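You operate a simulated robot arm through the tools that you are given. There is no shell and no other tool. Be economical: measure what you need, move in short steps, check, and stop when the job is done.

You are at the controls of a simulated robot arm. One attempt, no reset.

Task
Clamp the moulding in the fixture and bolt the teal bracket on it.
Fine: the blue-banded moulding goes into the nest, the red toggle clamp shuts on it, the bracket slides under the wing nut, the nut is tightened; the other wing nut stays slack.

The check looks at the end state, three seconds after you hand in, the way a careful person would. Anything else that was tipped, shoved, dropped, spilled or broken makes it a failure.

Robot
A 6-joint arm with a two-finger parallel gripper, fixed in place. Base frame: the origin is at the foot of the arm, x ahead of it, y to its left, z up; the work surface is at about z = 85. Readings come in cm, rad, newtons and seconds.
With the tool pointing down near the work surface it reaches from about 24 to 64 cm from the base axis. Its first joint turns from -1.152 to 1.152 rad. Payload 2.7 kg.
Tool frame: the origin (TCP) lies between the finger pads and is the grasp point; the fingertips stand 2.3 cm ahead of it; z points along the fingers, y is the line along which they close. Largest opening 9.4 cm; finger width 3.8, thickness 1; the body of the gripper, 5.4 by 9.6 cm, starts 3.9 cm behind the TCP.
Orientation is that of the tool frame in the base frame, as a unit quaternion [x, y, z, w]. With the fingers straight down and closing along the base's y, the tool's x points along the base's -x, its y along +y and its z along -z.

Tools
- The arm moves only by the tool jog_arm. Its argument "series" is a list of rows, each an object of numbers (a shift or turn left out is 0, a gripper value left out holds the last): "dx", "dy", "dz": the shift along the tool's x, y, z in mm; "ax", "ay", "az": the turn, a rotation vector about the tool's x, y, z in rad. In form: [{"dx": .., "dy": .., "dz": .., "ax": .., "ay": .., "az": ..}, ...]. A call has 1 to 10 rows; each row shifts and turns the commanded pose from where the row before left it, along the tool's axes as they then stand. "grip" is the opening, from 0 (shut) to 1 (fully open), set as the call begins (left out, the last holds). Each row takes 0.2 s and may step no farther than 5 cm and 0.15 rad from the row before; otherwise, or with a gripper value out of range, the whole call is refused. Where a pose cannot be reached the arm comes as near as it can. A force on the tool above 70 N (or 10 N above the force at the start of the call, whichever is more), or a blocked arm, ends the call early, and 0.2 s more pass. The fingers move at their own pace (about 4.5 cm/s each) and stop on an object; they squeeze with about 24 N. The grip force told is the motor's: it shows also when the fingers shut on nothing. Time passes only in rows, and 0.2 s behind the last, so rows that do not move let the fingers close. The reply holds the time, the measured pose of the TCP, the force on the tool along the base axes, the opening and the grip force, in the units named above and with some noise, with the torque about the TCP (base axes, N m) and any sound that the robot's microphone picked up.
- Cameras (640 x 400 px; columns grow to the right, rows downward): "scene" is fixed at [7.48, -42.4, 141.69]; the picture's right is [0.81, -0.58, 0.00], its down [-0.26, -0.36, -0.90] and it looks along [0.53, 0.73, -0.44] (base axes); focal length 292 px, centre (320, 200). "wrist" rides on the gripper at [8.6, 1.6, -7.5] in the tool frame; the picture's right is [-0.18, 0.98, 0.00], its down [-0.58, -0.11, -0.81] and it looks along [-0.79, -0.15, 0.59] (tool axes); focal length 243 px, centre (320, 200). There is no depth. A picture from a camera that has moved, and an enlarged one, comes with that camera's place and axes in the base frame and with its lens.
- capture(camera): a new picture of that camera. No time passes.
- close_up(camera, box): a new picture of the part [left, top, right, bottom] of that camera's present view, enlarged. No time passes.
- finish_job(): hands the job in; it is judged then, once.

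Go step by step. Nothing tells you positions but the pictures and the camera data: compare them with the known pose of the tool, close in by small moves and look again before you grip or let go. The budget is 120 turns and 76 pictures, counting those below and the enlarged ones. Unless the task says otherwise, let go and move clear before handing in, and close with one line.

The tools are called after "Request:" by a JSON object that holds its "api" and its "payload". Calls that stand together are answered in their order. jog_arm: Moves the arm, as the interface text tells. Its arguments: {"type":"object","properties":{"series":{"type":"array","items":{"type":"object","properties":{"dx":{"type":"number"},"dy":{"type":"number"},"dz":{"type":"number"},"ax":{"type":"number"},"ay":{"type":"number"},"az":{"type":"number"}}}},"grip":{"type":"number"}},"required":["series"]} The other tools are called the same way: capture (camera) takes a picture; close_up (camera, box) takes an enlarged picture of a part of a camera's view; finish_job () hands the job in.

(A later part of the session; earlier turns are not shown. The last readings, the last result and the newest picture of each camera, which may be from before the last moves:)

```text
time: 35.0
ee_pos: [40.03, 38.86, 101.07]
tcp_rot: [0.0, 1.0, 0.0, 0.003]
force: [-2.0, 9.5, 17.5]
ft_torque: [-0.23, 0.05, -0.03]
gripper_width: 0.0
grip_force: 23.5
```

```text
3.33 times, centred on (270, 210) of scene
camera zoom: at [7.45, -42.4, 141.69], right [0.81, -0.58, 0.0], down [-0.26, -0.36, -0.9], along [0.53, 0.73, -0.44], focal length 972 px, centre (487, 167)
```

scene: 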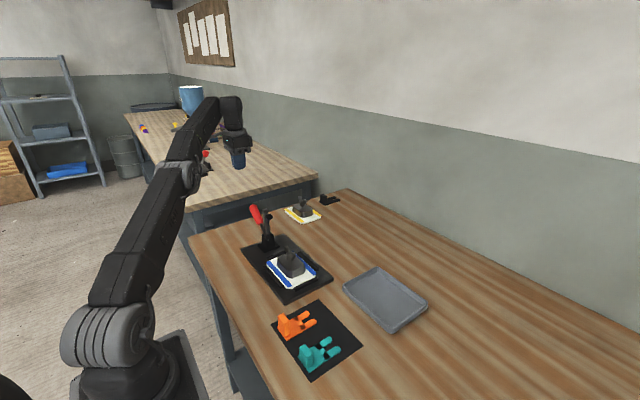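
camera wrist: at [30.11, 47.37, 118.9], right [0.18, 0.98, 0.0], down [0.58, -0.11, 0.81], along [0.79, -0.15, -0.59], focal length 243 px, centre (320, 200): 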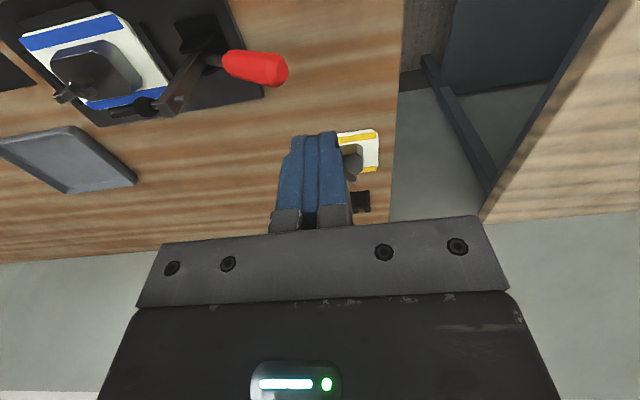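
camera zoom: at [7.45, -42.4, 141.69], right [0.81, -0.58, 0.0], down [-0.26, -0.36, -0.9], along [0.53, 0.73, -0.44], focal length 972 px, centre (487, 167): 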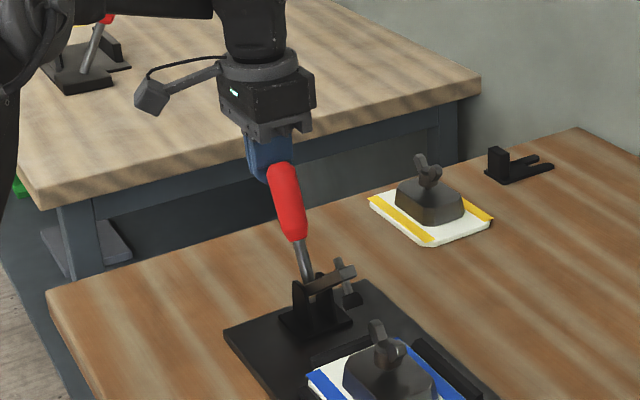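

Request:
{"api": "jog_arm", "payload": {"series": [{"dy": -8, "dz": -5}, {"dy": -8, "dz": -3}, {"dy": -8, "dz": -2}, {}]}}

Request:
{"api": "close_up", "payload": {"camera": "scene", "box": [210, 150, 330, 270]}}

```text
time: 36.0
ee_pos: [40.28, 36.36, 102.12]
tcp_rot: [0.0, 1.0, 0.001, 0.003]
force: [0.3, 3.9, 17.5]
ft_torque: [-0.24, 0.05, -0.03]
gripper_width: 0.0
grip_force: 24.3
```

```text
3.33 times, centred on (270, 210) of scene
camera zoom: at [7.45, -42.41, 141.69], right [0.81, -0.58, 0.0], down [-0.26, -0.36, -0.9], along [0.53, 0.73, -0.44], focal length 972 px, centre (487, 167)
```

zoom: 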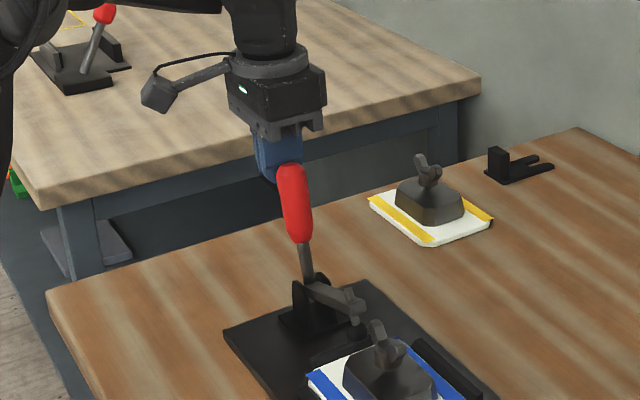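

Request:
{"api": "jog_arm", "payload": {"series": [{"dy": -6, "dz": -3}, {"dy": -6, "dz": -1}, {"dy": -6, "dz": -1}, {}]}}

Request:
{"api": "close_up", "payload": {"camera": "scene", "box": [210, 150, 330, 270]}}

```text
time: 37.0
ee_pos: [40.08, 34.61, 102.47]
tcp_rot: [0.0, 1.0, 0.0, 0.003]
force: [2.8, -0.6, 20.8]
ft_torque: [-0.28, 0.05, 0.05]
gripper_width: 0.0
grip_force: 23.6
```

```text
3.33 times, centred on (270, 210) of scene
camera zoom: at [7.46, -42.43, 141.68], right [0.81, -0.58, 0.0], down [-0.26, -0.36, -0.9], along [0.53, 0.73, -0.44], focal length 972 px, centre (487, 167)
```

zoom: 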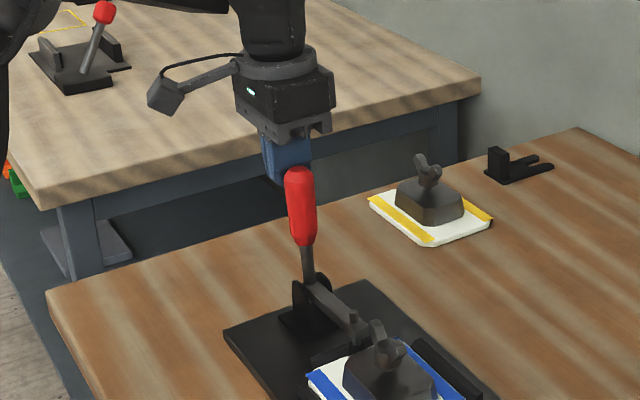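

Request:
{"api": "jog_arm", "payload": {"series": [{"dy": -6}, {"dy": -6}, {"dy": -6}, {}]}}

Request:
{"api": "close_up", "payload": {"camera": "scene", "box": [230, 180, 310, 280]}}

```text
time: 37.8
ee_pos: [40.09, 34.17, 102.55]
tcp_rot: [-0.004, 1.0, 0.017, 0.009]
force: [4.3, 15.5, -3.9]
ft_torque: [0.09, 0.04, 0.03]
gripper_width: 0.0
grip_force: 24.2
stopped in row 4: the force on the tool passed its limit (the readings are from after the stop); the commanded pose is now the measured one
```

```text
4.00 times, centred on (270, 230) of scene
camera zoom: at [7.5, -42.35, 141.71], right [0.81, -0.58, 0.0], down [-0.26, -0.36, -0.9], along [0.53, 0.73, -0.44], focal length 1167 px, centre (520, 80)
```

zoom: 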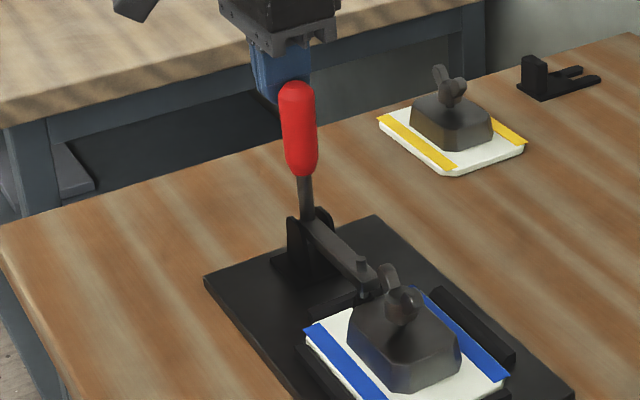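

The handle is upright at a hard stop and the arm is down on the moulding. I'll back off and look.

Request:
{"api": "jog_arm", "payload": {"series": [{"dy": 15}, {"dy": 20}, {"dy": 10, "dz": -30}, {"dz": -40}, {}]}}

Request:
{"api": "close_up", "payload": {"camera": "scene", "box": [240, 190, 330, 300]}}

Request:
{"api": "capture", "payload": {"camera": "wrist"}}

```text
time: 39.0
ee_pos: [39.79, 38.04, 109.9]
tcp_rot: [-0.004, 1.0, 0.014, 0.009]
force: [0.3, -1.1, -0.1]
ft_torque: [0.01, -0.01, 0.02]
gripper_width: 0.0
grip_force: 24.1
```

```text
3.64 times, centred on (285, 245) of scene
camera zoom: at [7.48, -42.4, 141.69], right [0.81, -0.58, 0.0], down [-0.26, -0.36, -0.9], along [0.53, 0.73, -0.44], focal length 1061 px, centre (447, 36)
```

zoom: 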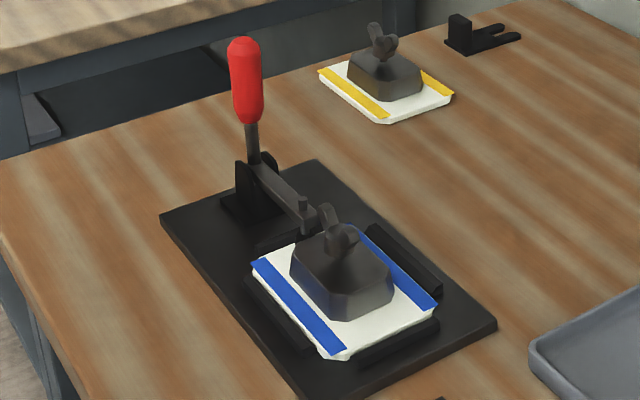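

```text
25 pictures are left
camera wrist: at [31.17, 39.47, 117.3], right [0.18, 0.98, 0.03], down [0.57, -0.13, 0.81], along [0.8, -0.13, -0.58], focal length 243 px, centre (320, 200)
```

wrist: 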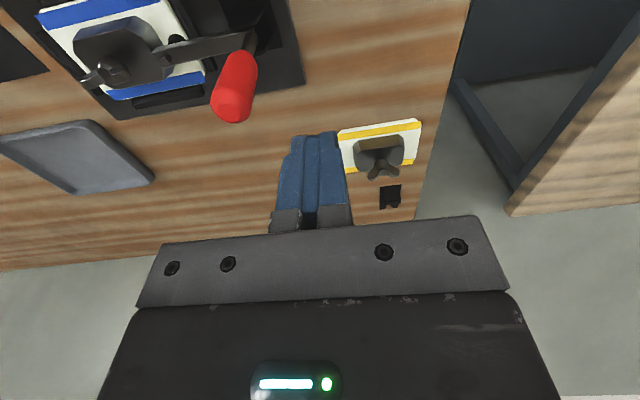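

The clamp holds shut. Next is the teal bracket, with its tab near (28,-8.6) and its fork toward +x. I'll level the tool and move above it.

Request:
{"api": "jog_arm", "payload": {"series": [{"ax": 0.028, "ay": 0.018, "az": 0.008}, {}]}}

Request:
{"api": "jog_arm", "payload": {"series": [{"dx": 11.6, "dy": -46.6}, {"dx": 11.6, "dy": -46.6}, {"dx": 11.6, "dy": -46.6}, {"dx": 11.6, "dy": -46.6}, {"dx": 11.6, "dy": -46.6}, {"dx": 11.6, "dy": -46.6}, {"dx": 11.6, "dy": -46.6}, {"dx": 11.6, "dy": -46.6}, {"dx": 11.6, "dy": -46.6}, {"dx": 11.6, "dy": -46.6}], "grip": 0.65}}

Request:
{"api": "jog_arm", "payload": {"series": [{"dz": 45}, {"dz": 45}, {}]}}

Request:
{"api": "capture", "payload": {"camera": "wrist"}}

Request:
{"api": "close_up", "payload": {"camera": "scene", "box": [250, 270, 380, 390]}}

```text
time: 39.6
ee_pos: [39.86, 38.1, 109.81]
tcp_rot: [0.001, 1.0, 0.0, -0.001]
force: [0.5, 0.1, 0.3]
ft_torque: [0.0, 0.0, -0.03]
gripper_width: 0.0
grip_force: 24.4
```

```text
time: 41.8
ee_pos: [28.38, -8.18, 109.98]
tcp_rot: [0.001, 1.0, 0.0, -0.001]
force: [-0.5, 0.2, -1.4]
ft_torque: [-0.01, -0.01, 0.01]
gripper_width: 6.11
grip_force: 0.1
```

```text
time: 42.6
ee_pos: [28.34, -7.99, 100.9]
tcp_rot: [0.0, 1.0, 0.0, 0.0]
force: [0.0, -0.3, 0.8]
ft_torque: [0.0, 0.03, 0.01]
gripper_width: 6.13
grip_force: 0.1
```

```text
24 pictures are left
camera wrist: at [19.82, -6.36, 108.32], right [0.18, 0.98, 0.0], down [0.58, -0.11, 0.81], along [0.79, -0.15, -0.59], focal length 243 px, centre (320, 200)
```

wrist: 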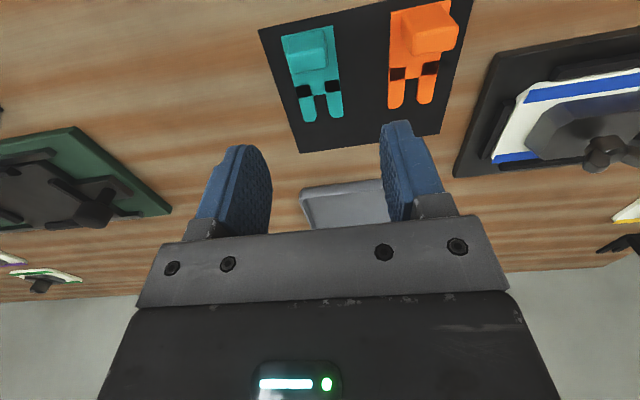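

```text
3.33 times, centred on (315, 330) of scene
camera zoom: at [7.48, -42.4, 141.69], right [0.81, -0.58, 0.0], down [-0.26, -0.36, -0.9], along [0.53, 0.73, -0.44], focal length 972 px, centre (337, -233)
```

zoom: 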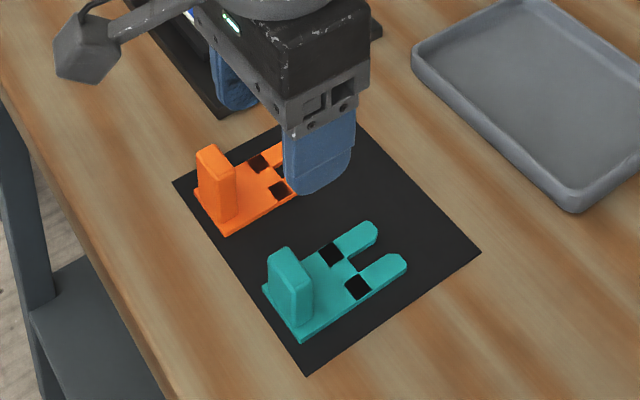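

Request:
{"api": "jog_arm", "payload": {"series": [{"dx": 4, "dy": -9, "dz": 30}, {"dz": 40}, {"dz": 25}, {}]}}

Request:
{"api": "close_up", "payload": {"camera": "scene", "box": [270, 290, 370, 390]}}

Request:
{"api": "close_up", "payload": {"camera": "wrist", "box": [160, 0, 480, 240]}}

```text
time: 43.6
ee_pos: [27.85, -9.22, 91.1]
tcp_rot: [0.001, 1.0, 0.0, -0.001]
force: [-0.9, 0.1, 1.4]
ft_torque: [-0.03, 0.01, 0.01]
gripper_width: 6.1
grip_force: 0.0
```

```text
4.00 times, centred on (320, 340) of scene
camera zoom: at [7.48, -42.4, 141.69], right [0.81, -0.58, 0.0], down [-0.26, -0.36, -0.9], along [0.53, 0.73, -0.44], focal length 1167 px, centre (320, -360)
```

zoom: 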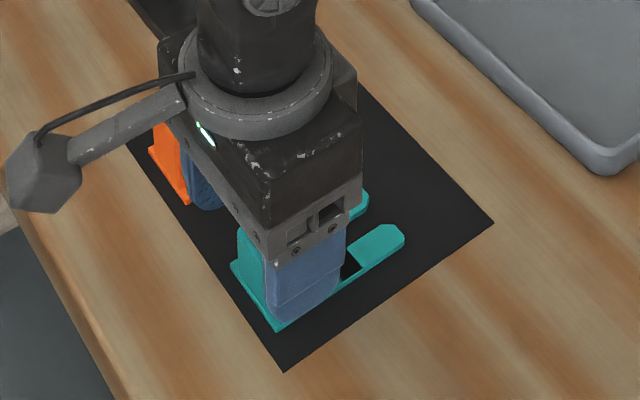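

```text
1.67 times, centred on (320, 120) of wrist
camera zoom: at [19.26, -7.49, 98.68], right [0.19, 0.98, 0.0], down [0.58, -0.11, 0.81], along [0.79, -0.15, -0.59], focal length 404 px, centre (320, 333)
```

zoom: 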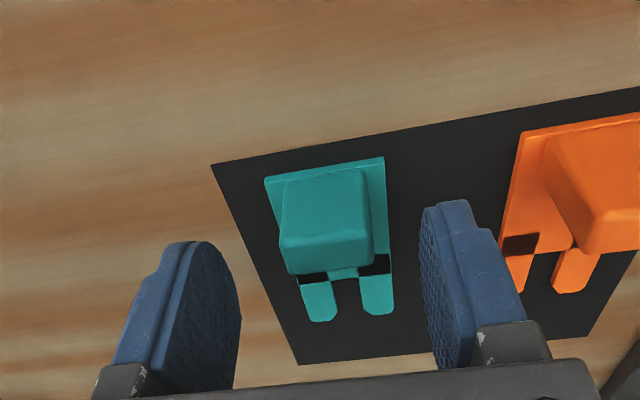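

Request:
{"api": "jog_arm", "payload": {"series": [{"dy": 2.5, "dz": 10}, {"dz": 7}, {"dz": 5}, {}]}}

Request:
{"api": "jog_arm", "payload": {"series": [{}, {}, {}, {}, {}], "grip": 0}}

Request:
{"api": "jog_arm", "payload": {"series": [{"dz": -10}, {"dz": -30}, {"dz": -50}, {"dz": -50}, {}]}}

Request:
{"api": "close_up", "payload": {"camera": "wrist", "box": [160, 0, 480, 240]}}

Request:
{"api": "close_up", "payload": {"camera": "scene", "box": [240, 240, 380, 390]}}

```text
time: 44.6
ee_pos: [27.78, -9.06, 89.01]
tcp_rot: [0.0, 1.0, 0.0, 0.0]
force: [-0.5, 0.5, -0.2]
ft_torque: [-0.01, 0.0, -0.01]
gripper_width: 6.12
grip_force: 0.1
```

```text
time: 45.8
ee_pos: [27.79, -8.93, 89.03]
tcp_rot: [0.0, 1.0, 0.0, 0.0]
force: [0.2, 0.3, 0.6]
ft_torque: [0.0, 0.03, 0.0]
gripper_width: 2.98
grip_force: 24.2
```

```text
time: 47.0
ee_pos: [27.76, -9.17, 103.17]
tcp_rot: [0.0, 1.0, 0.0, 0.001]
force: [-0.2, 0.5, -0.3]
ft_torque: [-0.02, -0.02, -0.02]
gripper_width: 2.97
grip_force: 24.8
```

```text
1.67 times, centred on (320, 120) of wrist
camera zoom: at [19.2, -7.46, 110.59], right [0.19, 0.98, 0.0], down [0.58, -0.11, 0.81], along [0.79, -0.15, -0.59], focal length 404 px, centre (320, 333)
```

zoom: 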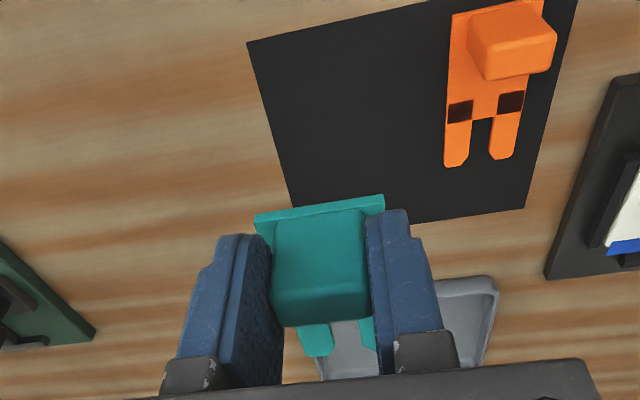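

```text
2.67 times, centred on (310, 315) of scene
camera zoom: at [7.48, -42.4, 141.69], right [0.81, -0.58, 0.0], down [-0.26, -0.36, -0.9], along [0.53, 0.73, -0.44], focal length 778 px, centre (347, -107)
```

zoom: 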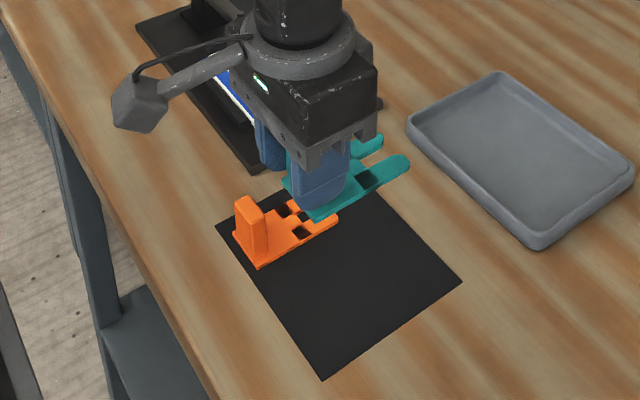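

The bracket is held level by its tab. I'll turn it so the fork points +y and take it to the -y side of the moulding.

Request:
{"api": "jog_arm", "payload": {"series": [{"az": -0.15}, {"az": -0.15}, {"az": -0.15}, {"az": -0.15}, {"az": -0.15}, {"az": -0.15}, {"az": -0.15}, {"az": -0.15}, {"az": -0.15}, {"az": -0.15}]}}

Request:
{"api": "jog_arm", "payload": {"series": [{"az": -0.0708}, {"dx": -28, "dy": -24}, {"dx": -28, "dy": -24}, {"dx": -28, "dy": -24}, {"dx": -28, "dy": -24}, {"dx": -20, "dy": -24}, {}]}}

Request:
{"api": "jog_arm", "payload": {"series": [{"dz": 40}, {"dz": 20}, {}]}}

Request:
{"api": "close_up", "payload": {"camera": "wrist", "box": [160, 40, 480, 240]}}

Request:
{"api": "close_up", "payload": {"camera": "scene", "box": [250, 200, 370, 310]}}

```text
time: 49.2
ee_pos: [27.83, -8.85, 103.07]
tcp_rot: [-0.682, 0.731, 0.0, 0.0]
force: [-0.5, -0.1, -1.7]
ft_torque: [-0.05, 0.0, -0.01]
gripper_width: 2.95
grip_force: 24.4
```

```text
time: 50.8
ee_pos: [40.05, 4.3, 103.15]
tcp_rot: [-0.707, 0.708, 0.0, 0.001]
force: [0.2, -0.5, 0.0]
ft_torque: [-0.05, 0.01, 0.01]
gripper_width: 2.94
grip_force: 24.3
```

```text
time: 51.6
ee_pos: [39.86, 4.24, 96.96]
tcp_rot: [-0.707, 0.708, 0.001, -0.001]
force: [0.1, 0.3, -1.6]
ft_torque: [-0.04, 0.01, 0.0]
gripper_width: 2.97
grip_force: 24.1
```

```text
2.00 times, centred on (320, 140) of wrist
camera zoom: at [38.23, -4.27, 104.5], right [-0.98, 0.19, 0.0], down [0.11, 0.58, 0.81], along [0.15, 0.79, -0.59], focal length 485 px, centre (320, 320)
```

zoom: 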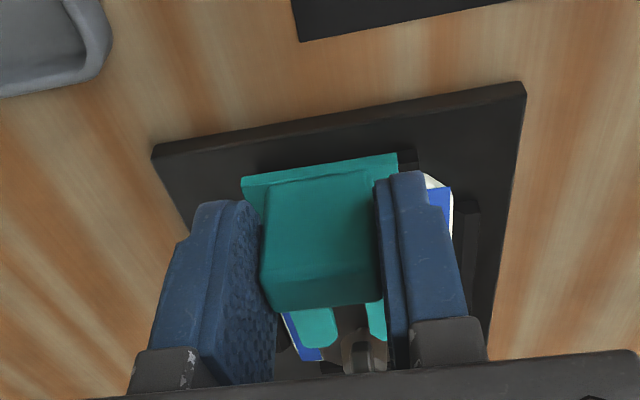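

```text
3.64 times, centred on (310, 255) of scene
camera zoom: at [7.48, -42.4, 141.69], right [0.81, -0.58, 0.0], down [-0.26, -0.36, -0.9], along [0.53, 0.73, -0.44], focal length 1061 px, centre (356, 0)
```

zoom: 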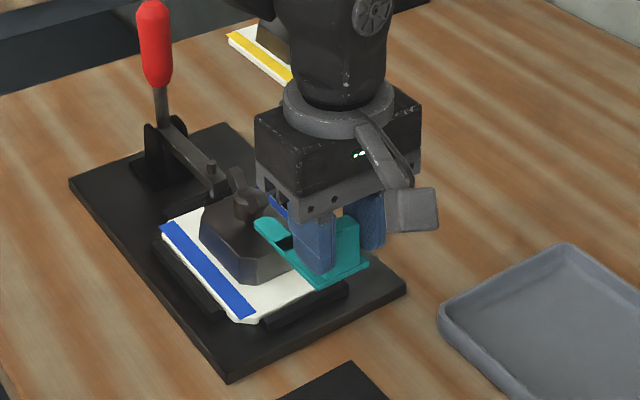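

The slot centre lines up with the stud in x, near 39.9. I'll advance to just short of the nut and lower to feel for the block top.

Request:
{"api": "jog_arm", "payload": {"series": [{"dx": -17}, {"dz": 15}, {"dz": 12}, {}]}}

Request:
{"api": "close_up", "payload": {"camera": "scene", "box": [280, 235, 350, 290]}}

```text
time: 52.6
ee_pos: [39.73, 5.89, 94.29]
tcp_rot: [-0.707, 0.707, 0.0, 0.0]
force: [-0.1, 0.5, -2.2]
ft_torque: [-0.02, 0.06, 0.0]
gripper_width: 2.96
grip_force: 24.2
```

```text
7.27 times, centred on (315, 262) of scene
camera zoom: at [7.48, -42.4, 141.69], right [0.81, -0.58, 0.0], down [-0.26, -0.36, -0.9], along [0.53, 0.73, -0.44], focal length 2121 px, centre (356, -254)
```

zoom: 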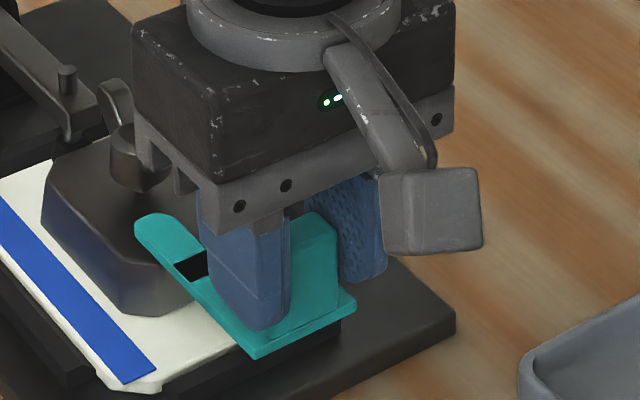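

Request:
{"api": "jog_arm", "payload": {"series": [{"dz": 4}, {"dz": 3}, {}]}}

Request:
{"api": "jog_arm", "payload": {"series": [{"dz": 2}, {}]}}

Request:
{"api": "jog_arm", "payload": {"series": [{"dz": 2}, {}]}}

Request:
{"api": "jog_arm", "payload": {"series": [{"dz": 2}, {}]}}

```text
time: 53.4
ee_pos: [39.89, 5.91, 93.63]
tcp_rot: [-0.706, 0.708, -0.001, 0.0]
force: [-0.6, -0.9, -0.8]
ft_torque: [0.0, 0.01, 0.02]
gripper_width: 2.94
grip_force: 24.3
```

```text
time: 54.0
ee_pos: [39.93, 5.9, 93.55]
tcp_rot: [-0.706, 0.708, 0.0, 0.0]
force: [-0.6, 0.6, -1.0]
ft_torque: [-0.05, 0.0, 0.0]
gripper_width: 2.98
grip_force: 24.6
```

```text
time: 54.6
ee_pos: [39.96, 5.88, 93.34]
tcp_rot: [-0.706, 0.708, 0.0, 0.001]
force: [-0.3, -4.6, 10.7]
ft_torque: [0.59, 0.0, 0.02]
gripper_width: 2.98
grip_force: 23.3
```

```text
time: 55.2
ee_pos: [39.85, 6.0, 93.1]
tcp_rot: [-0.706, 0.708, -0.001, 0.0]
force: [2.4, -4.3, 10.8]
ft_torque: [0.62, -0.04, -0.16]
gripper_width: 2.97
grip_force: 24.1
```

Contact is at about z 93.3. I'll rise 2.5 mm and check the bracket's level and the gap under the nut.

Request:
{"api": "jog_arm", "payload": {"series": [{"dz": -2.5}, {}]}}

Request:
{"api": "close_up", "payload": {"camera": "scene", "box": [285, 242, 325, 280]}}

```text
time: 55.8
ee_pos: [39.84, 5.96, 93.22]
tcp_rot: [-0.707, 0.708, 0.001, -0.001]
force: [-0.3, 0.1, -0.8]
ft_torque: [0.0, -0.01, -0.04]
gripper_width: 2.96
grip_force: 24.1
```

```text
10.53 times, centred on (305, 261) of scene
camera zoom: at [7.48, -42.4, 141.69], right [0.81, -0.58, 0.0], down [-0.26, -0.36, -0.9], along [0.53, 0.73, -0.44], focal length 3070 px, centre (478, -442)
```

zoom: 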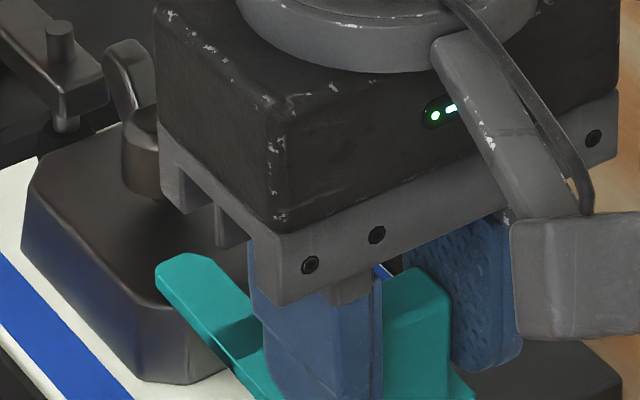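

Request:
{"api": "jog_arm", "payload": {"series": [{"dx": -8}, {"dx": -8}, {"dx": -8}, {"dx": -6}, {}]}}

Request:
{"api": "close_up", "payload": {"camera": "scene", "box": [280, 240, 320, 278]}}

```text
time: 57.0
ee_pos: [39.94, 8.9, 93.39]
tcp_rot: [-0.706, 0.709, 0.0, 0.0]
force: [-0.3, -0.5, -1.2]
ft_torque: [-0.04, 0.02, 0.0]
gripper_width: 2.98
grip_force: 24.1
```

```text
10.53 times, centred on (300, 259) of scene
camera zoom: at [7.48, -42.4, 141.69], right [0.81, -0.58, 0.0], down [-0.26, -0.36, -0.9], along [0.53, 0.73, -0.44], focal length 3070 px, centre (530, -421)
```

zoom: 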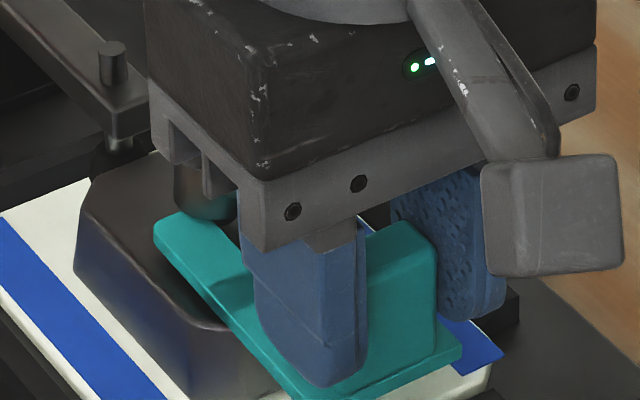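

The prongs are passing under the hub with no force. Continuing in.

Request:
{"api": "jog_arm", "payload": {"series": [{"dx": -6}, {"dx": -6}, {"dx": -6}, {"dx": -6}, {}]}}

Request:
{"api": "jog_arm", "payload": {"series": [{"dx": -4}, {"dx": -3}, {}]}}

Request:
{"api": "close_up", "payload": {"camera": "scene", "box": [275, 230, 325, 278]}}

```text
time: 58.2
ee_pos: [39.82, 11.21, 93.38]
tcp_rot: [-0.707, 0.708, 0.001, -0.001]
force: [1.1, -7.1, 0.6]
ft_torque: [-0.23, -0.01, -0.04]
gripper_width: 2.98
grip_force: 24.1
```

```text
time: 59.0
ee_pos: [39.88, 12.0, 93.32]
tcp_rot: [-0.707, 0.708, 0.0, 0.0]
force: [1.6, -19.4, 4.1]
ft_torque: [-0.44, 0.0, -0.03]
gripper_width: 2.97
grip_force: 24.2
```

```text
8.33 times, centred on (300, 254) of scene
camera zoom: at [7.48, -42.45, 141.67], right [0.81, -0.58, 0.0], down [-0.26, -0.36, -0.9], along [0.53, 0.73, -0.44], focal length 2430 px, centre (487, -250)
```

zoom: 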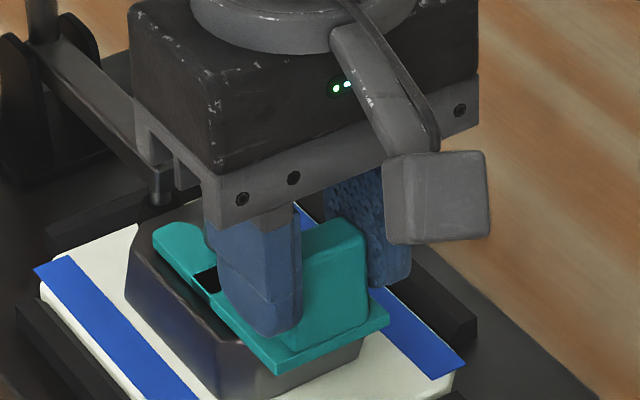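

The stud has bottomed in the slot: the reaction acts at bracket level. I'll ease off, settle onto the block and release.

Request:
{"api": "jog_arm", "payload": {"series": [{"dx": 3}, {"dz": 1}, {"dz": 1}, {}]}}

Request:
{"api": "jog_arm", "payload": {"series": [{}, {}, {}], "grip": 0.45}}

Request:
{"api": "jog_arm", "payload": {"series": [{"dz": -10}, {"dz": -20}, {"dz": -40}, {"dz": -40, "dx": 20}, {"dx": 30}, {}]}}

Request:
{"api": "capture", "payload": {"camera": "wrist"}}

Request:
{"api": "close_up", "payload": {"camera": "scene", "box": [265, 230, 325, 285]}}

```text
time: 60.0
ee_pos: [39.94, 11.77, 93.1]
tcp_rot: [-0.706, 0.708, -0.001, 0.002]
force: [-1.0, 5.7, 15.7]
ft_torque: [0.42, 0.07, -0.02]
gripper_width: 2.93
grip_force: 24.6
```

```text
time: 60.8
ee_pos: [39.81, 11.79, 93.12]
tcp_rot: [-0.707, 0.707, 0.0, -0.001]
force: [-0.6, -0.4, 0.9]
ft_torque: [0.0, -0.01, -0.04]
gripper_width: 4.22
grip_force: 0.2
```

```text
time: 62.2
ee_pos: [39.67, 6.7, 104.36]
tcp_rot: [-0.707, 0.708, -0.001, 0.0]
force: [-0.2, -0.1, -0.6]
ft_torque: [-0.02, 0.01, 0.04]
gripper_width: 4.23
grip_force: 0.1
```

```text
12 pictures are left
camera wrist: at [38.06, -1.89, 111.83], right [-0.98, 0.19, 0.0], down [0.11, 0.58, 0.81], along [0.15, 0.79, -0.59], focal length 243 px, centre (320, 200)
```

wrist: 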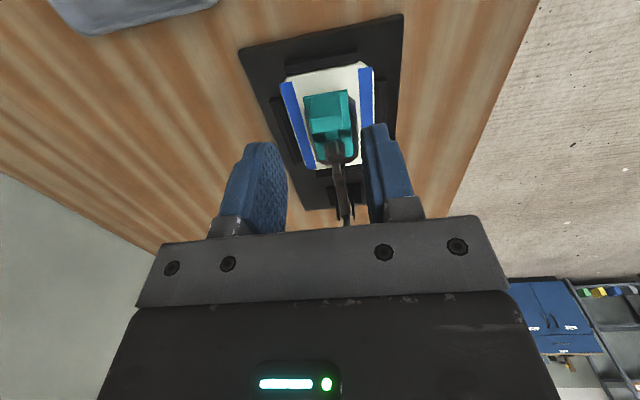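

```text
7.27 times, centred on (295, 258) of scene
camera zoom: at [7.48, -42.4, 141.69], right [0.81, -0.58, 0.0], down [-0.26, -0.36, -0.9], along [0.53, 0.73, -0.44], focal length 2121 px, centre (502, -218)
```

zoom: 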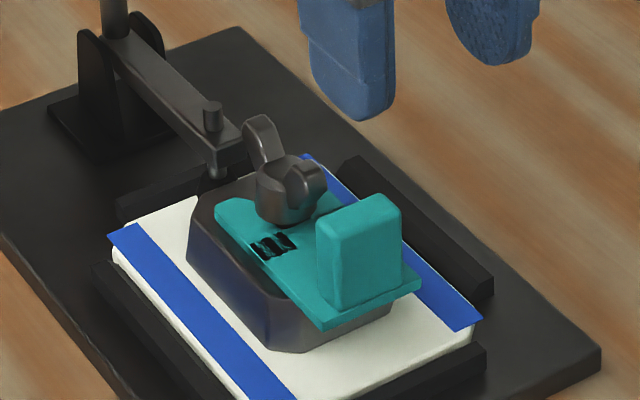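

The bracket sits under the nut with the stud in its slot. Next is the nut: the wings lie along y and the fingers already close along x, so I'll go above it and check.

Request:
{"api": "jog_arm", "payload": {"series": [{"dx": -40, "dy": -2}, {"dx": -40}, {"dx": -20}, {"dz": 30}, {"dz": 30}, {}]}}

Request:
{"api": "close_up", "payload": {"camera": "wrist", "box": [200, 0, 440, 240]}}

```text
time: 63.6
ee_pos: [40.08, 16.93, 98.14]
tcp_rot: [-0.707, 0.708, 0.0, 0.0]
force: [0.2, -0.1, 0.3]
ft_torque: [0.02, 0.01, 0.01]
gripper_width: 4.22
grip_force: 0.1
```

```text
1.67 times, centred on (320, 120) of wrist
camera zoom: at [38.47, 8.27, 105.69], right [-0.98, 0.19, 0.0], down [0.11, 0.58, 0.81], along [0.15, 0.79, -0.59], focal length 404 px, centre (320, 333)
```

zoom: 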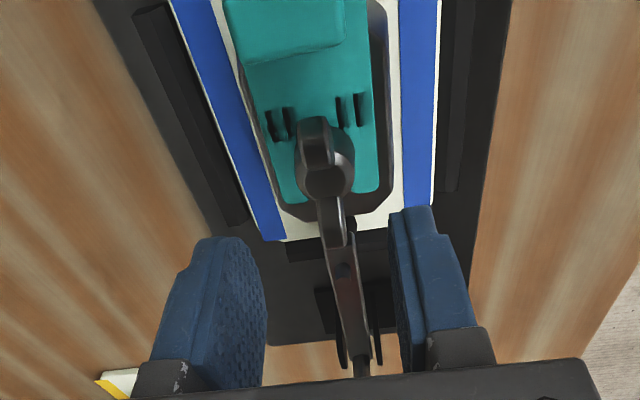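

Request:
{"api": "jog_arm", "payload": {"series": [{"dx": 3.5, "dy": 2.5}, {"dz": 20}, {"dz": 17}, {}]}}

Request:
{"api": "jog_arm", "payload": {"series": [{}, {}, {}, {}], "grip": 0}}

Request:
{"api": "close_up", "payload": {"camera": "scene", "box": [265, 225, 325, 280]}}

```text
time: 64.6
ee_pos: [39.9, 16.41, 94.59]
tcp_rot: [0.707, -0.707, 0.0, 0.0]
force: [-0.4, -0.4, -0.8]
ft_torque: [-0.01, 0.02, 0.0]
gripper_width: 4.22
grip_force: 0.0
```

```text
time: 65.6
ee_pos: [39.86, 16.49, 94.48]
tcp_rot: [-0.706, 0.708, 0.001, 0.0]
force: [-4.1, 0.4, -0.1]
ft_torque: [-0.04, 0.14, 0.0]
gripper_width: 2.37
grip_force: 24.3
```

```text
7.27 times, centred on (295, 252) of scene
camera zoom: at [7.47, -42.4, 141.69], right [0.81, -0.58, 0.0], down [-0.26, -0.36, -0.9], along [0.53, 0.73, -0.44], focal length 2121 px, centre (502, -182)
```

zoom: 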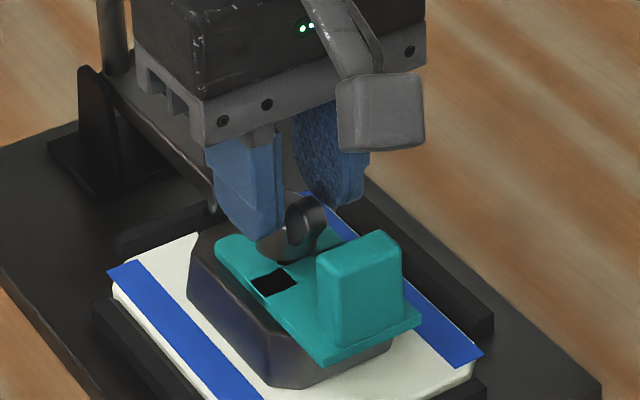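

The fingers shut on the hub (2.4 cm wide), so they're too low for the wings. I'll open, rise 5 mm and close again.

Request:
{"api": "jog_arm", "payload": {"series": [{}, {}, {"dz": -5}, {}], "grip": 0.4}}

Request:
{"api": "jog_arm", "payload": {"series": [{}, {}, {}, {}, {}], "grip": 0}}

```text
time: 66.6
ee_pos: [39.8, 16.41, 95.07]
tcp_rot: [-0.707, 0.708, 0.0, 0.0]
force: [-0.7, -0.1, 1.4]
ft_torque: [-0.01, 0.02, -0.01]
gripper_width: 3.77
grip_force: 0.0
```

```text
time: 67.8
ee_pos: [39.9, 16.4, 95.02]
tcp_rot: [-0.707, 0.707, 0.001, 0.0]
force: [0.1, 0.1, 1.0]
ft_torque: [0.0, 0.0, -0.01]
gripper_width: 0.98
grip_force: 24.5
```

The fingers are on the wings now (0.98 cm). I'll turn clockwise as seen from above and watch the torque.

Request:
{"api": "jog_arm", "payload": {"series": [{"az": 0.1}, {"az": 0.1}, {"az": 0.1}, {"az": 0.1}, {}]}}

Request:
{"api": "close_up", "payload": {"camera": "scene", "box": [265, 225, 325, 280]}}

```text
time: 69.0
ee_pos: [39.65, 16.39, 94.89]
tcp_rot: [-0.551, 0.835, 0.002, 0.0]
force: [-24.6, 7.7, 18.3]
ft_torque: [0.31, 0.49, 0.15]
gripper_width: 0.98
grip_force: 24.4
```

```text
7.27 times, centred on (295, 252) of scene
camera zoom: at [7.39, -42.39, 141.7], right [0.81, -0.58, 0.0], down [-0.26, -0.36, -0.9], along [0.53, 0.73, -0.44], focal length 2121 px, centre (502, -182)
```

zoom: 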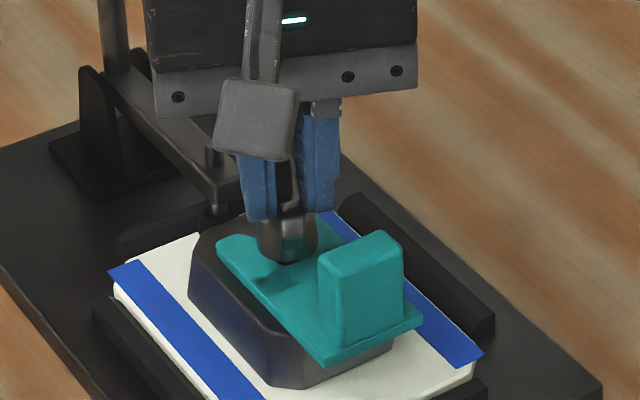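

The nut turns, but a lateral force shows the TCP sits about 3 mm short of the stud in y. I'll open, recentre and regrip.

Request:
{"api": "jog_arm", "payload": {"series": [{}, {"dx": -3, "dy": 0.7}, {}], "grip": 0.25}}

Request:
{"api": "jog_arm", "payload": {"series": [{}, {}, {}], "grip": 0}}

Request:
{"api": "jog_arm", "payload": {"series": [{"az": 0.1}, {"az": 0.1}, {"az": 0.1}, {}]}}

```text
time: 69.8
ee_pos: [39.88, 16.77, 94.89]
tcp_rot: [-0.552, 0.834, 0.0, 0.001]
force: [-0.7, 1.1, 0.4]
ft_torque: [-0.03, 0.0, 0.02]
gripper_width: 2.32
grip_force: 0.0
```

```text
time: 70.6
ee_pos: [39.87, 16.88, 94.89]
tcp_rot: [-0.552, 0.834, 0.001, 0.0]
force: [-5.5, 4.3, 0.8]
ft_torque: [0.0, 0.11, 0.02]
gripper_width: 0.97
grip_force: 24.1
```

```text
time: 71.6
ee_pos: [39.8, 16.76, 94.89]
tcp_rot: [-0.42, 0.907, 0.001, 0.0]
force: [-10.7, 15.4, 0.2]
ft_torque: [0.18, 0.28, 0.01]
gripper_width: 0.98
grip_force: 24.2
```

Request:
{"api": "jog_arm", "payload": {"series": [{"dx": -0.3, "dy": 1.0}, {}]}}

Request:
{"api": "jog_arm", "payload": {"series": [{"az": 0.12}, {"az": 0.12}, {"az": 0.12}, {"az": 0.12}, {}]}}

```text
time: 72.2
ee_pos: [39.75, 16.86, 94.94]
tcp_rot: [-0.421, 0.907, 0.0, 0.0]
force: [-8.6, 9.8, -0.6]
ft_torque: [0.23, 0.17, 0.01]
gripper_width: 0.99
grip_force: 23.4
```

```text
time: 73.4
ee_pos: [39.85, 16.83, 94.84]
tcp_rot: [-0.193, 0.981, 0.001, -0.001]
force: [-13.6, 17.2, -1.7]
ft_torque: [0.4, -0.04, 0.02]
gripper_width: 0.98
grip_force: 23.6
```

Request:
{"api": "jog_arm", "payload": {"series": [{"dx": 0.5, "dy": 1.2}, {"az": 0.12}, {"az": 0.12}, {"az": 0.12}, {"az": 0.12}, {}]}}

Request:
{"api": "jog_arm", "payload": {"series": [{"az": 0.12}, {"az": 0.12}, {"az": 0.12}, {"az": 0.12}, {}]}}

Request:
{"api": "close_up", "payload": {"camera": "scene", "box": [255, 215, 335, 285]}}

```text
time: 74.8
ee_pos: [39.7, 16.89, 94.87]
tcp_rot: [0.047, 0.999, 0.0, 0.0]
force: [-6.6, 10.0, 2.1]
ft_torque: [0.23, 0.38, 0.02]
gripper_width: 0.97
grip_force: 24.2
```

```text
time: 76.0
ee_pos: [39.82, 16.82, 94.96]
tcp_rot: [0.282, 0.959, 0.001, 0.0]
force: [-0.2, 13.9, 0.7]
ft_torque: [0.21, -0.1, -0.01]
gripper_width: 0.98
grip_force: 23.9
```

```text
5.71 times, centred on (295, 250) of scene
camera zoom: at [7.48, -42.37, 141.7], right [0.81, -0.58, 0.0], down [-0.26, -0.36, -0.9], along [0.53, 0.73, -0.44], focal length 1667 px, centre (463, -86)
```

zoom: 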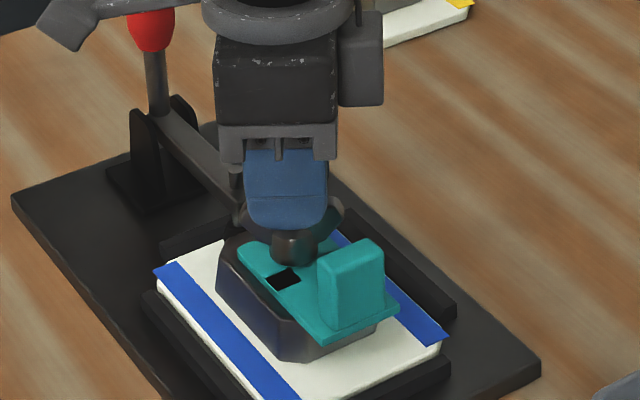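

Request:
{"api": "jog_arm", "payload": {"series": [{"dx": 0.4, "dy": 0.6}, {"az": 0.12}, {"az": 0.12}, {"az": 0.12}, {"az": 0.12}, {}]}}

Request:
{"api": "jog_arm", "payload": {"series": [{"az": 0.12}, {"az": 0.12}, {"az": 0.12}, {"az": 0.12}, {}]}}

```text
time: 77.4
ee_pos: [39.78, 16.96, 94.8]
tcp_rot: [0.503, 0.864, 0.001, 0.001]
force: [6.6, 1.2, 10.4]
ft_torque: [-0.41, -0.35, 0.01]
gripper_width: 1.02
grip_force: 24.2
```

```text
time: 78.6
ee_pos: [39.81, 17.02, 94.93]
tcp_rot: [0.694, 0.72, 0.002, 0.0]
force: [19.7, 3.4, -1.2]
ft_torque: [-0.46, -0.36, 0.02]
gripper_width: 1.0
grip_force: 23.4
```

Request:
{"api": "jog_arm", "payload": {"series": [{"dy": 0.9}, {"az": 0.12}, {"az": 0.12}, {"az": 0.12}, {"az": 0.12}, {}]}}

Request:
{"api": "jog_arm", "payload": {"series": [{"az": 0.12}, {"az": 0.12}, {"az": 0.12}, {"az": 0.12}, {}]}}

Request:
{"api": "close_up", "payload": {"camera": "scene", "box": [260, 220, 330, 280]}}

```text
time: 80.0
ee_pos: [40.02, 16.91, 94.94]
tcp_rot: [0.845, 0.535, 0.0, 0.0]
force: [12.4, 7.2, 0.1]
ft_torque: [0.32, -0.31, 0.02]
gripper_width: 0.97
grip_force: 24.0
```

```text
time: 81.2
ee_pos: [39.79, 16.95, 94.99]
tcp_rot: [0.948, 0.317, 0.002, 0.0]
force: [14.5, 9.6, 1.3]
ft_torque: [0.12, -0.18, -0.02]
gripper_width: 0.98
grip_force: 24.6
```

```text
6.67 times, centred on (295, 250) of scene
camera zoom: at [7.51, -42.38, 141.7], right [0.81, -0.58, 0.0], down [-0.26, -0.36, -0.9], along [0.53, 0.73, -0.44], focal length 1944 px, centre (487, -133)
```

zoom: 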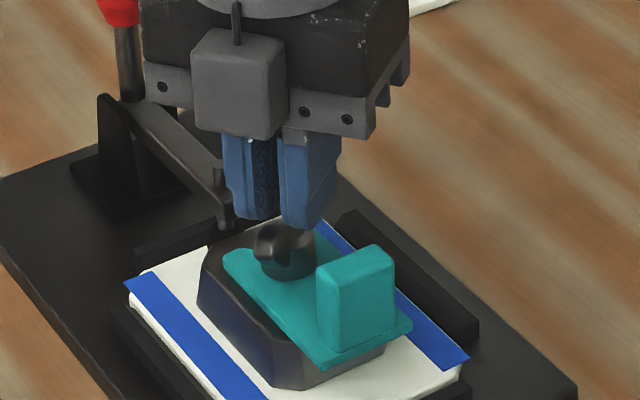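

No resistance yet after about 4 rad. I'll keep turning.

Request:
{"api": "jog_arm", "payload": {"series": [{"dx": 0.8}, {"az": 0.12}, {"az": 0.12}, {"az": 0.12}, {"az": 0.12}, {}]}}

Request:
{"api": "jog_arm", "payload": {"series": [{"az": 0.12}, {"az": 0.12}, {"az": 0.12}, {"az": 0.12}, {}]}}

```text
time: 82.0
ee_pos: [40.71, 14.83, 94.6]
tcp_rot: [0.966, 0.255, -0.002, -0.026]
force: [-22.9, 44.1, 2.8]
ft_torque: [0.67, 0.3, 0.11]
gripper_width: 5.49
grip_force: 24.7
out of reach, approached as far as the arm can: row 2, 3
stopped in row 3: the force on the tool passed its limit (the readings are from after the stop); the commanded pose is now the measured one
```

```text
time: 82.4
ee_pos: [41.12, 13.37, 94.36]
tcp_rot: [0.976, 0.213, -0.002, -0.046]
force: [-19.0, 47.3, 4.1]
ft_torque: [0.48, 0.45, 0.11]
gripper_width: 8.27
grip_force: 24.9
out of reach, approached as far as the arm can: row 1, 2
stopped in row 2: the force on the tool passed its limit (the readings are from after the stop); the commanded pose is now the measured one
```

The wrist joint hit its limit and the arm was dragged aside. I'll stop and look before moving again.

Request:
{"api": "close_up", "payload": {"camera": "scene", "box": [240, 200, 350, 300]}}

```text
4.00 times, centred on (295, 250) of scene
camera zoom: at [7.43, -42.28, 141.73], right [0.81, -0.58, 0.0], down [-0.26, -0.36, -0.9], along [0.53, 0.73, -0.44], focal length 1167 px, centre (420, 0)
```

zoom: 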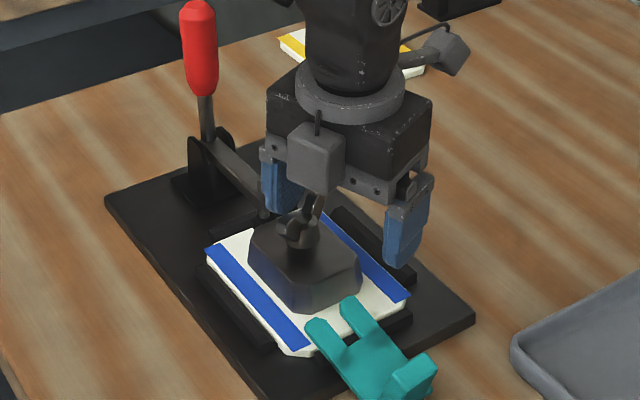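

The bracket was pushed off onto the -y edge of the fixture, but the moulding is still clamped. I'll raise the arm straight up and clear first.

Request:
{"api": "jog_arm", "payload": {"series": [{"dz": -10}, {"dz": -20}, {"dz": -40}, {"dz": -50}, {"dz": -50}, {}], "grip": 0.88}}

```text
time: 83.8
ee_pos: [42.06, 10.67, 111.32]
tcp_rot: [0.976, 0.213, -0.003, -0.044]
force: [-0.4, -0.9, -0.2]
ft_torque: [0.01, -0.04, 0.0]
gripper_width: 8.28
grip_force: 0.1
out of reach, approached as far as the arm can: row 4
```

Request:
{"api": "jog_arm", "payload": {"series": [{"ax": -0.087, "ay": -0.013}, {"az": -0.14}, {"az": -0.14}, {"az": -0.14}, {"az": -0.14}, {"az": -0.14}, {"az": -0.14}, {"az": -0.14}, {"az": -0.14}, {"az": -0.14}]}}

Request:
{"api": "jog_arm", "payload": {"series": [{"az": -0.15}, {"az": -0.15}, {"az": -0.15}, {"az": -0.15}, {"az": -0.15}, {"az": -0.15}, {"az": -0.15}, {"az": -0.15}, {"az": -0.15}, {"az": -0.15}]}}

```text
time: 86.0
ee_pos: [42.63, 8.76, 111.25]
tcp_rot: [0.665, 0.747, -0.001, 0.0]
force: [0.1, -0.6, -0.1]
ft_torque: [-0.04, 0.0, 0.01]
gripper_width: 8.27
grip_force: 0.0
out of reach, approached as far as the arm can: row 1
```

```text
time: 88.2
ee_pos: [42.68, 8.83, 111.16]
tcp_rot: [-0.023, 1.0, -0.001, 0.001]
force: [0.0, 0.3, -0.1]
ft_torque: [-0.03, -0.01, -0.01]
gripper_width: 8.28
grip_force: 0.0
```

Request:
{"api": "jog_arm", "payload": {"series": [{"az": -0.15}, {"az": -0.15}, {"az": -0.15}, {"az": -0.15}, {"az": -0.15}, {"az": -0.15}, {"az": -0.15}, {"az": -0.15}, {"az": -0.15}, {"az": -0.15}]}}

Request:
{"api": "jog_arm", "payload": {"series": [{"az": -0.025}, {"dx": 40, "dy": 7}, {"dx": 40, "dy": 8}, {"dx": 30, "dy": 10}, {}]}}

Request:
{"api": "close_up", "payload": {"camera": "wrist", "box": [200, 0, 440, 200]}}

Request:
{"api": "close_up", "payload": {"camera": "scene", "box": [265, 225, 355, 310]}}

```text
time: 90.4
ee_pos: [42.66, 8.81, 111.11]
tcp_rot: [-0.698, 0.716, -0.001, 0.001]
force: [-0.2, 0.2, -0.3]
ft_torque: [-0.01, 0.0, 0.03]
gripper_width: 8.27
grip_force: 0.0
```

```text
time: 91.6
ee_pos: [40.14, -2.28, 111.22]
tcp_rot: [-0.706, 0.708, -0.001, 0.0]
force: [0.0, -1.0, -0.4]
ft_torque: [0.0, 0.03, -0.01]
gripper_width: 8.27
grip_force: 0.0
```

```text
2.00 times, centred on (320, 100) of wrist
camera zoom: at [38.57, -10.77, 118.74], right [-0.98, 0.19, 0.0], down [0.11, 0.58, 0.81], along [0.15, 0.79, -0.59], focal length 485 px, centre (320, 400)
```

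zoom: 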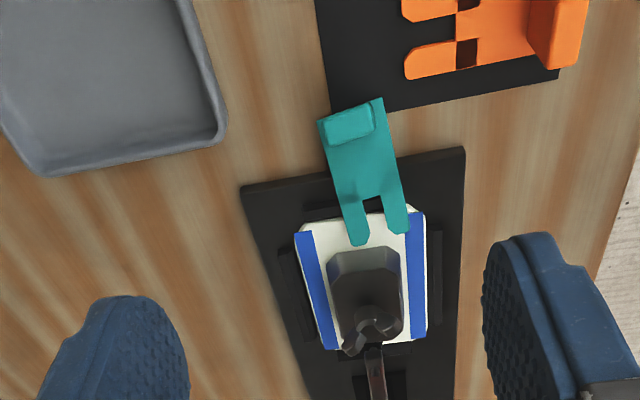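

```text
4.71 times, centred on (310, 268) of scene
camera zoom: at [7.48, -42.4, 141.69], right [0.81, -0.58, 0.0], down [-0.26, -0.36, -0.9], along [0.53, 0.73, -0.44], focal length 1372 px, centre (367, -118)
```

zoom: 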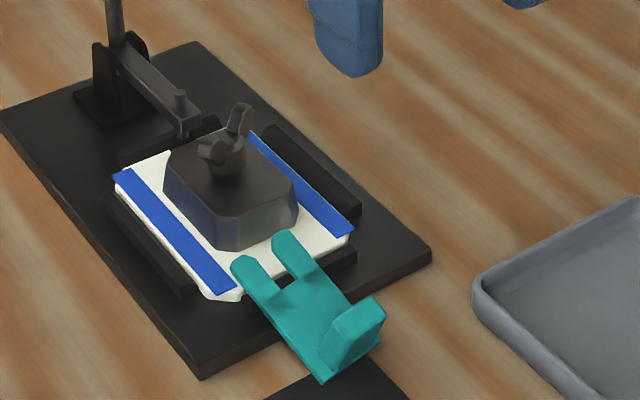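

The bracket rests with its rear on the bench near (39.3,3.4) and its prongs on the moulding edge. It's pitched up about 0.28 rad and yawed about 0.12. I'll match the tool to that and come down over the tab.

Request:
{"api": "jog_arm", "payload": {"series": [{"az": -0.12}, {"ay": -0.14}, {"ay": -0.14}, {"dx": 1.7, "dy": 0.2, "dz": 38}, {"dx": 1.7, "dy": 0.2, "dz": 38}, {"dx": 1.7, "dy": 0.2, "dz": 38}, {"dx": 1.7, "dy": 0.2, "dz": 38}, {"dx": 1.7, "dy": 0.2, "dz": 28}, {}], "grip": 0.52}}

Request:
{"api": "close_up", "payload": {"camera": "wrist", "box": [160, 0, 480, 240]}}

```text
time: 93.6
ee_pos: [39.56, 2.09, 93.61]
tcp_rot: [0.74, -0.658, -0.103, -0.093]
force: [0.3, -0.2, 0.1]
ft_torque: [-0.01, -0.02, 0.02]
gripper_width: 4.85
grip_force: 0.1
```

```text
1.67 times, centred on (320, 120) of wrist
camera zoom: at [39.18, -8.4, 98.57], right [-1.0, 0.06, 0.05], down [0.07, 0.35, 0.93], along [0.04, 0.94, -0.35], focal length 404 px, centre (320, 333)
```

zoom: 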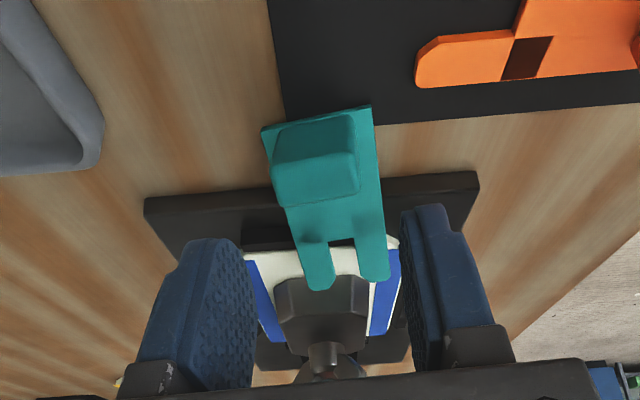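

Request:
{"api": "jog_arm", "payload": {"series": [{"dx": 2, "dy": -1, "dz": 15}, {"dz": 15}, {"dz": 10}, {"dz": 9}, {}]}}

Request:
{"api": "jog_arm", "payload": {"series": [{}, {}, {}, {}], "grip": 0}}

```text
time: 94.8
ee_pos: [39.45, 2.87, 89.02]
tcp_rot: [0.74, -0.658, -0.103, -0.092]
force: [-0.8, -0.1, 0.9]
ft_torque: [-0.02, 0.03, 0.01]
gripper_width: 4.89
grip_force: 0.1
```

```text
time: 95.8
ee_pos: [39.47, 3.0, 89.0]
tcp_rot: [0.74, -0.658, -0.103, -0.092]
force: [0.1, 1.2, 0.1]
ft_torque: [-0.04, -0.02, 0.01]
gripper_width: 2.99
grip_force: 24.2
```

The tab is gripped (2.99). I'll lift straight up, then level and square the tool.

Request:
{"api": "jog_arm", "payload": {"series": [{"dx": -2.8, "dz": -9.6}, {"dx": -8.3, "dz": -28.8}, {"dx": -8.3, "dz": -28.8}, {"ay": 0.14}, {"ay": 0.14}, {"az": 0.12}, {}]}}

```text
time: 97.4
ee_pos: [39.56, 3.02, 95.92]
tcp_rot: [-0.705, 0.709, -0.001, 0.0]
force: [-0.9, -0.6, -0.2]
ft_torque: [0.0, -0.01, -0.05]
gripper_width: 2.95
grip_force: 24.5
```

Request:
{"api": "jog_arm", "payload": {"series": [{"dx": -29, "dy": -3.2}, {"dz": 15}, {}]}}

Request:
{"api": "close_up", "payload": {"camera": "scene", "box": [275, 232, 335, 282]}}

```text
time: 98.2
ee_pos: [40.09, 5.93, 94.47]
tcp_rot: [-0.706, 0.708, -0.001, 0.0]
force: [0.1, 0.6, -1.2]
ft_torque: [-0.02, -0.03, 0.02]
gripper_width: 2.96
grip_force: 23.9
```

```text
8.00 times, centred on (305, 257) of scene
camera zoom: at [7.48, -42.4, 141.69], right [0.81, -0.58, 0.0], down [-0.26, -0.36, -0.9], along [0.53, 0.73, -0.44], focal length 2333 px, centre (440, -256)
```

zoom: 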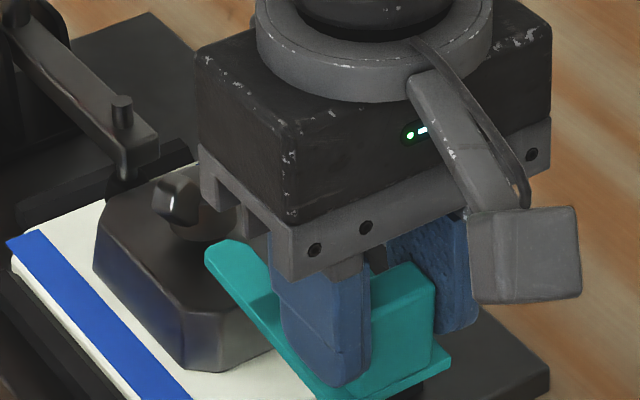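

The bracket is level again. The nut looks lower than before, so the fit may be tight. I'll probe for the block top as before.

Request:
{"api": "jog_arm", "payload": {"series": [{"dy": 1.5, "dz": 6}, {"dz": 3}, {}]}}

Request:
{"api": "jog_arm", "payload": {"series": [{"dz": 2}, {}]}}

Request:
{"api": "jog_arm", "payload": {"series": [{"dz": 2}, {}]}}

```text
time: 99.0
ee_pos: [39.7, 5.8, 93.57]
tcp_rot: [-0.706, 0.709, -0.001, -0.001]
force: [-0.2, 0.4, -1.4]
ft_torque: [-0.01, -0.01, 0.01]
gripper_width: 2.95
grip_force: 24.4
```

```text
time: 99.6
ee_pos: [39.76, 5.89, 93.29]
tcp_rot: [-0.706, 0.709, -0.002, -0.001]
force: [-0.6, 0.1, -1.6]
ft_torque: [-0.03, -0.01, 0.0]
gripper_width: 2.99
grip_force: 23.7
```

```text
time: 100.2
ee_pos: [39.67, 5.86, 93.15]
tcp_rot: [-0.706, 0.708, -0.001, 0.0]
force: [1.0, -0.4, -1.7]
ft_torque: [0.0, 0.0, 0.01]
gripper_width: 2.97
grip_force: 24.5
```

Request:
{"api": "jog_arm", "payload": {"series": [{"dy": -1, "dz": 1.5}, {}]}}

Request:
{"api": "jog_arm", "payload": {"series": [{"dz": 1.5}, {}]}}

```text
time: 100.8
ee_pos: [39.81, 5.87, 93.02]
tcp_rot: [-0.706, 0.709, -0.001, 0.0]
force: [-0.6, -0.3, -1.1]
ft_torque: [0.03, -0.01, 0.03]
gripper_width: 2.95
grip_force: 24.0
```

```text
time: 101.4
ee_pos: [39.86, 6.0, 92.86]
tcp_rot: [-0.706, 0.708, -0.001, 0.0]
force: [-0.4, 0.0, -0.3]
ft_torque: [-0.06, 0.0, -0.01]
gripper_width: 2.98
grip_force: 24.3
```

Request:
{"api": "jog_arm", "payload": {"series": [{"dz": 1}, {}]}}

Request:
{"api": "jog_arm", "payload": {"series": [{"dz": 1}, {}]}}

```text
time: 102.0
ee_pos: [39.78, 5.85, 92.65]
tcp_rot: [-0.706, 0.708, -0.001, -0.001]
force: [0.6, 0.1, -0.5]
ft_torque: [0.03, -0.01, -0.01]
gripper_width: 2.95
grip_force: 24.1
```

```text
time: 102.6
ee_pos: [39.6, 5.94, 92.57]
tcp_rot: [-0.706, 0.708, -0.001, 0.001]
force: [0.4, -0.4, -0.2]
ft_torque: [-0.02, -0.01, 0.03]
gripper_width: 2.96
grip_force: 23.9
```

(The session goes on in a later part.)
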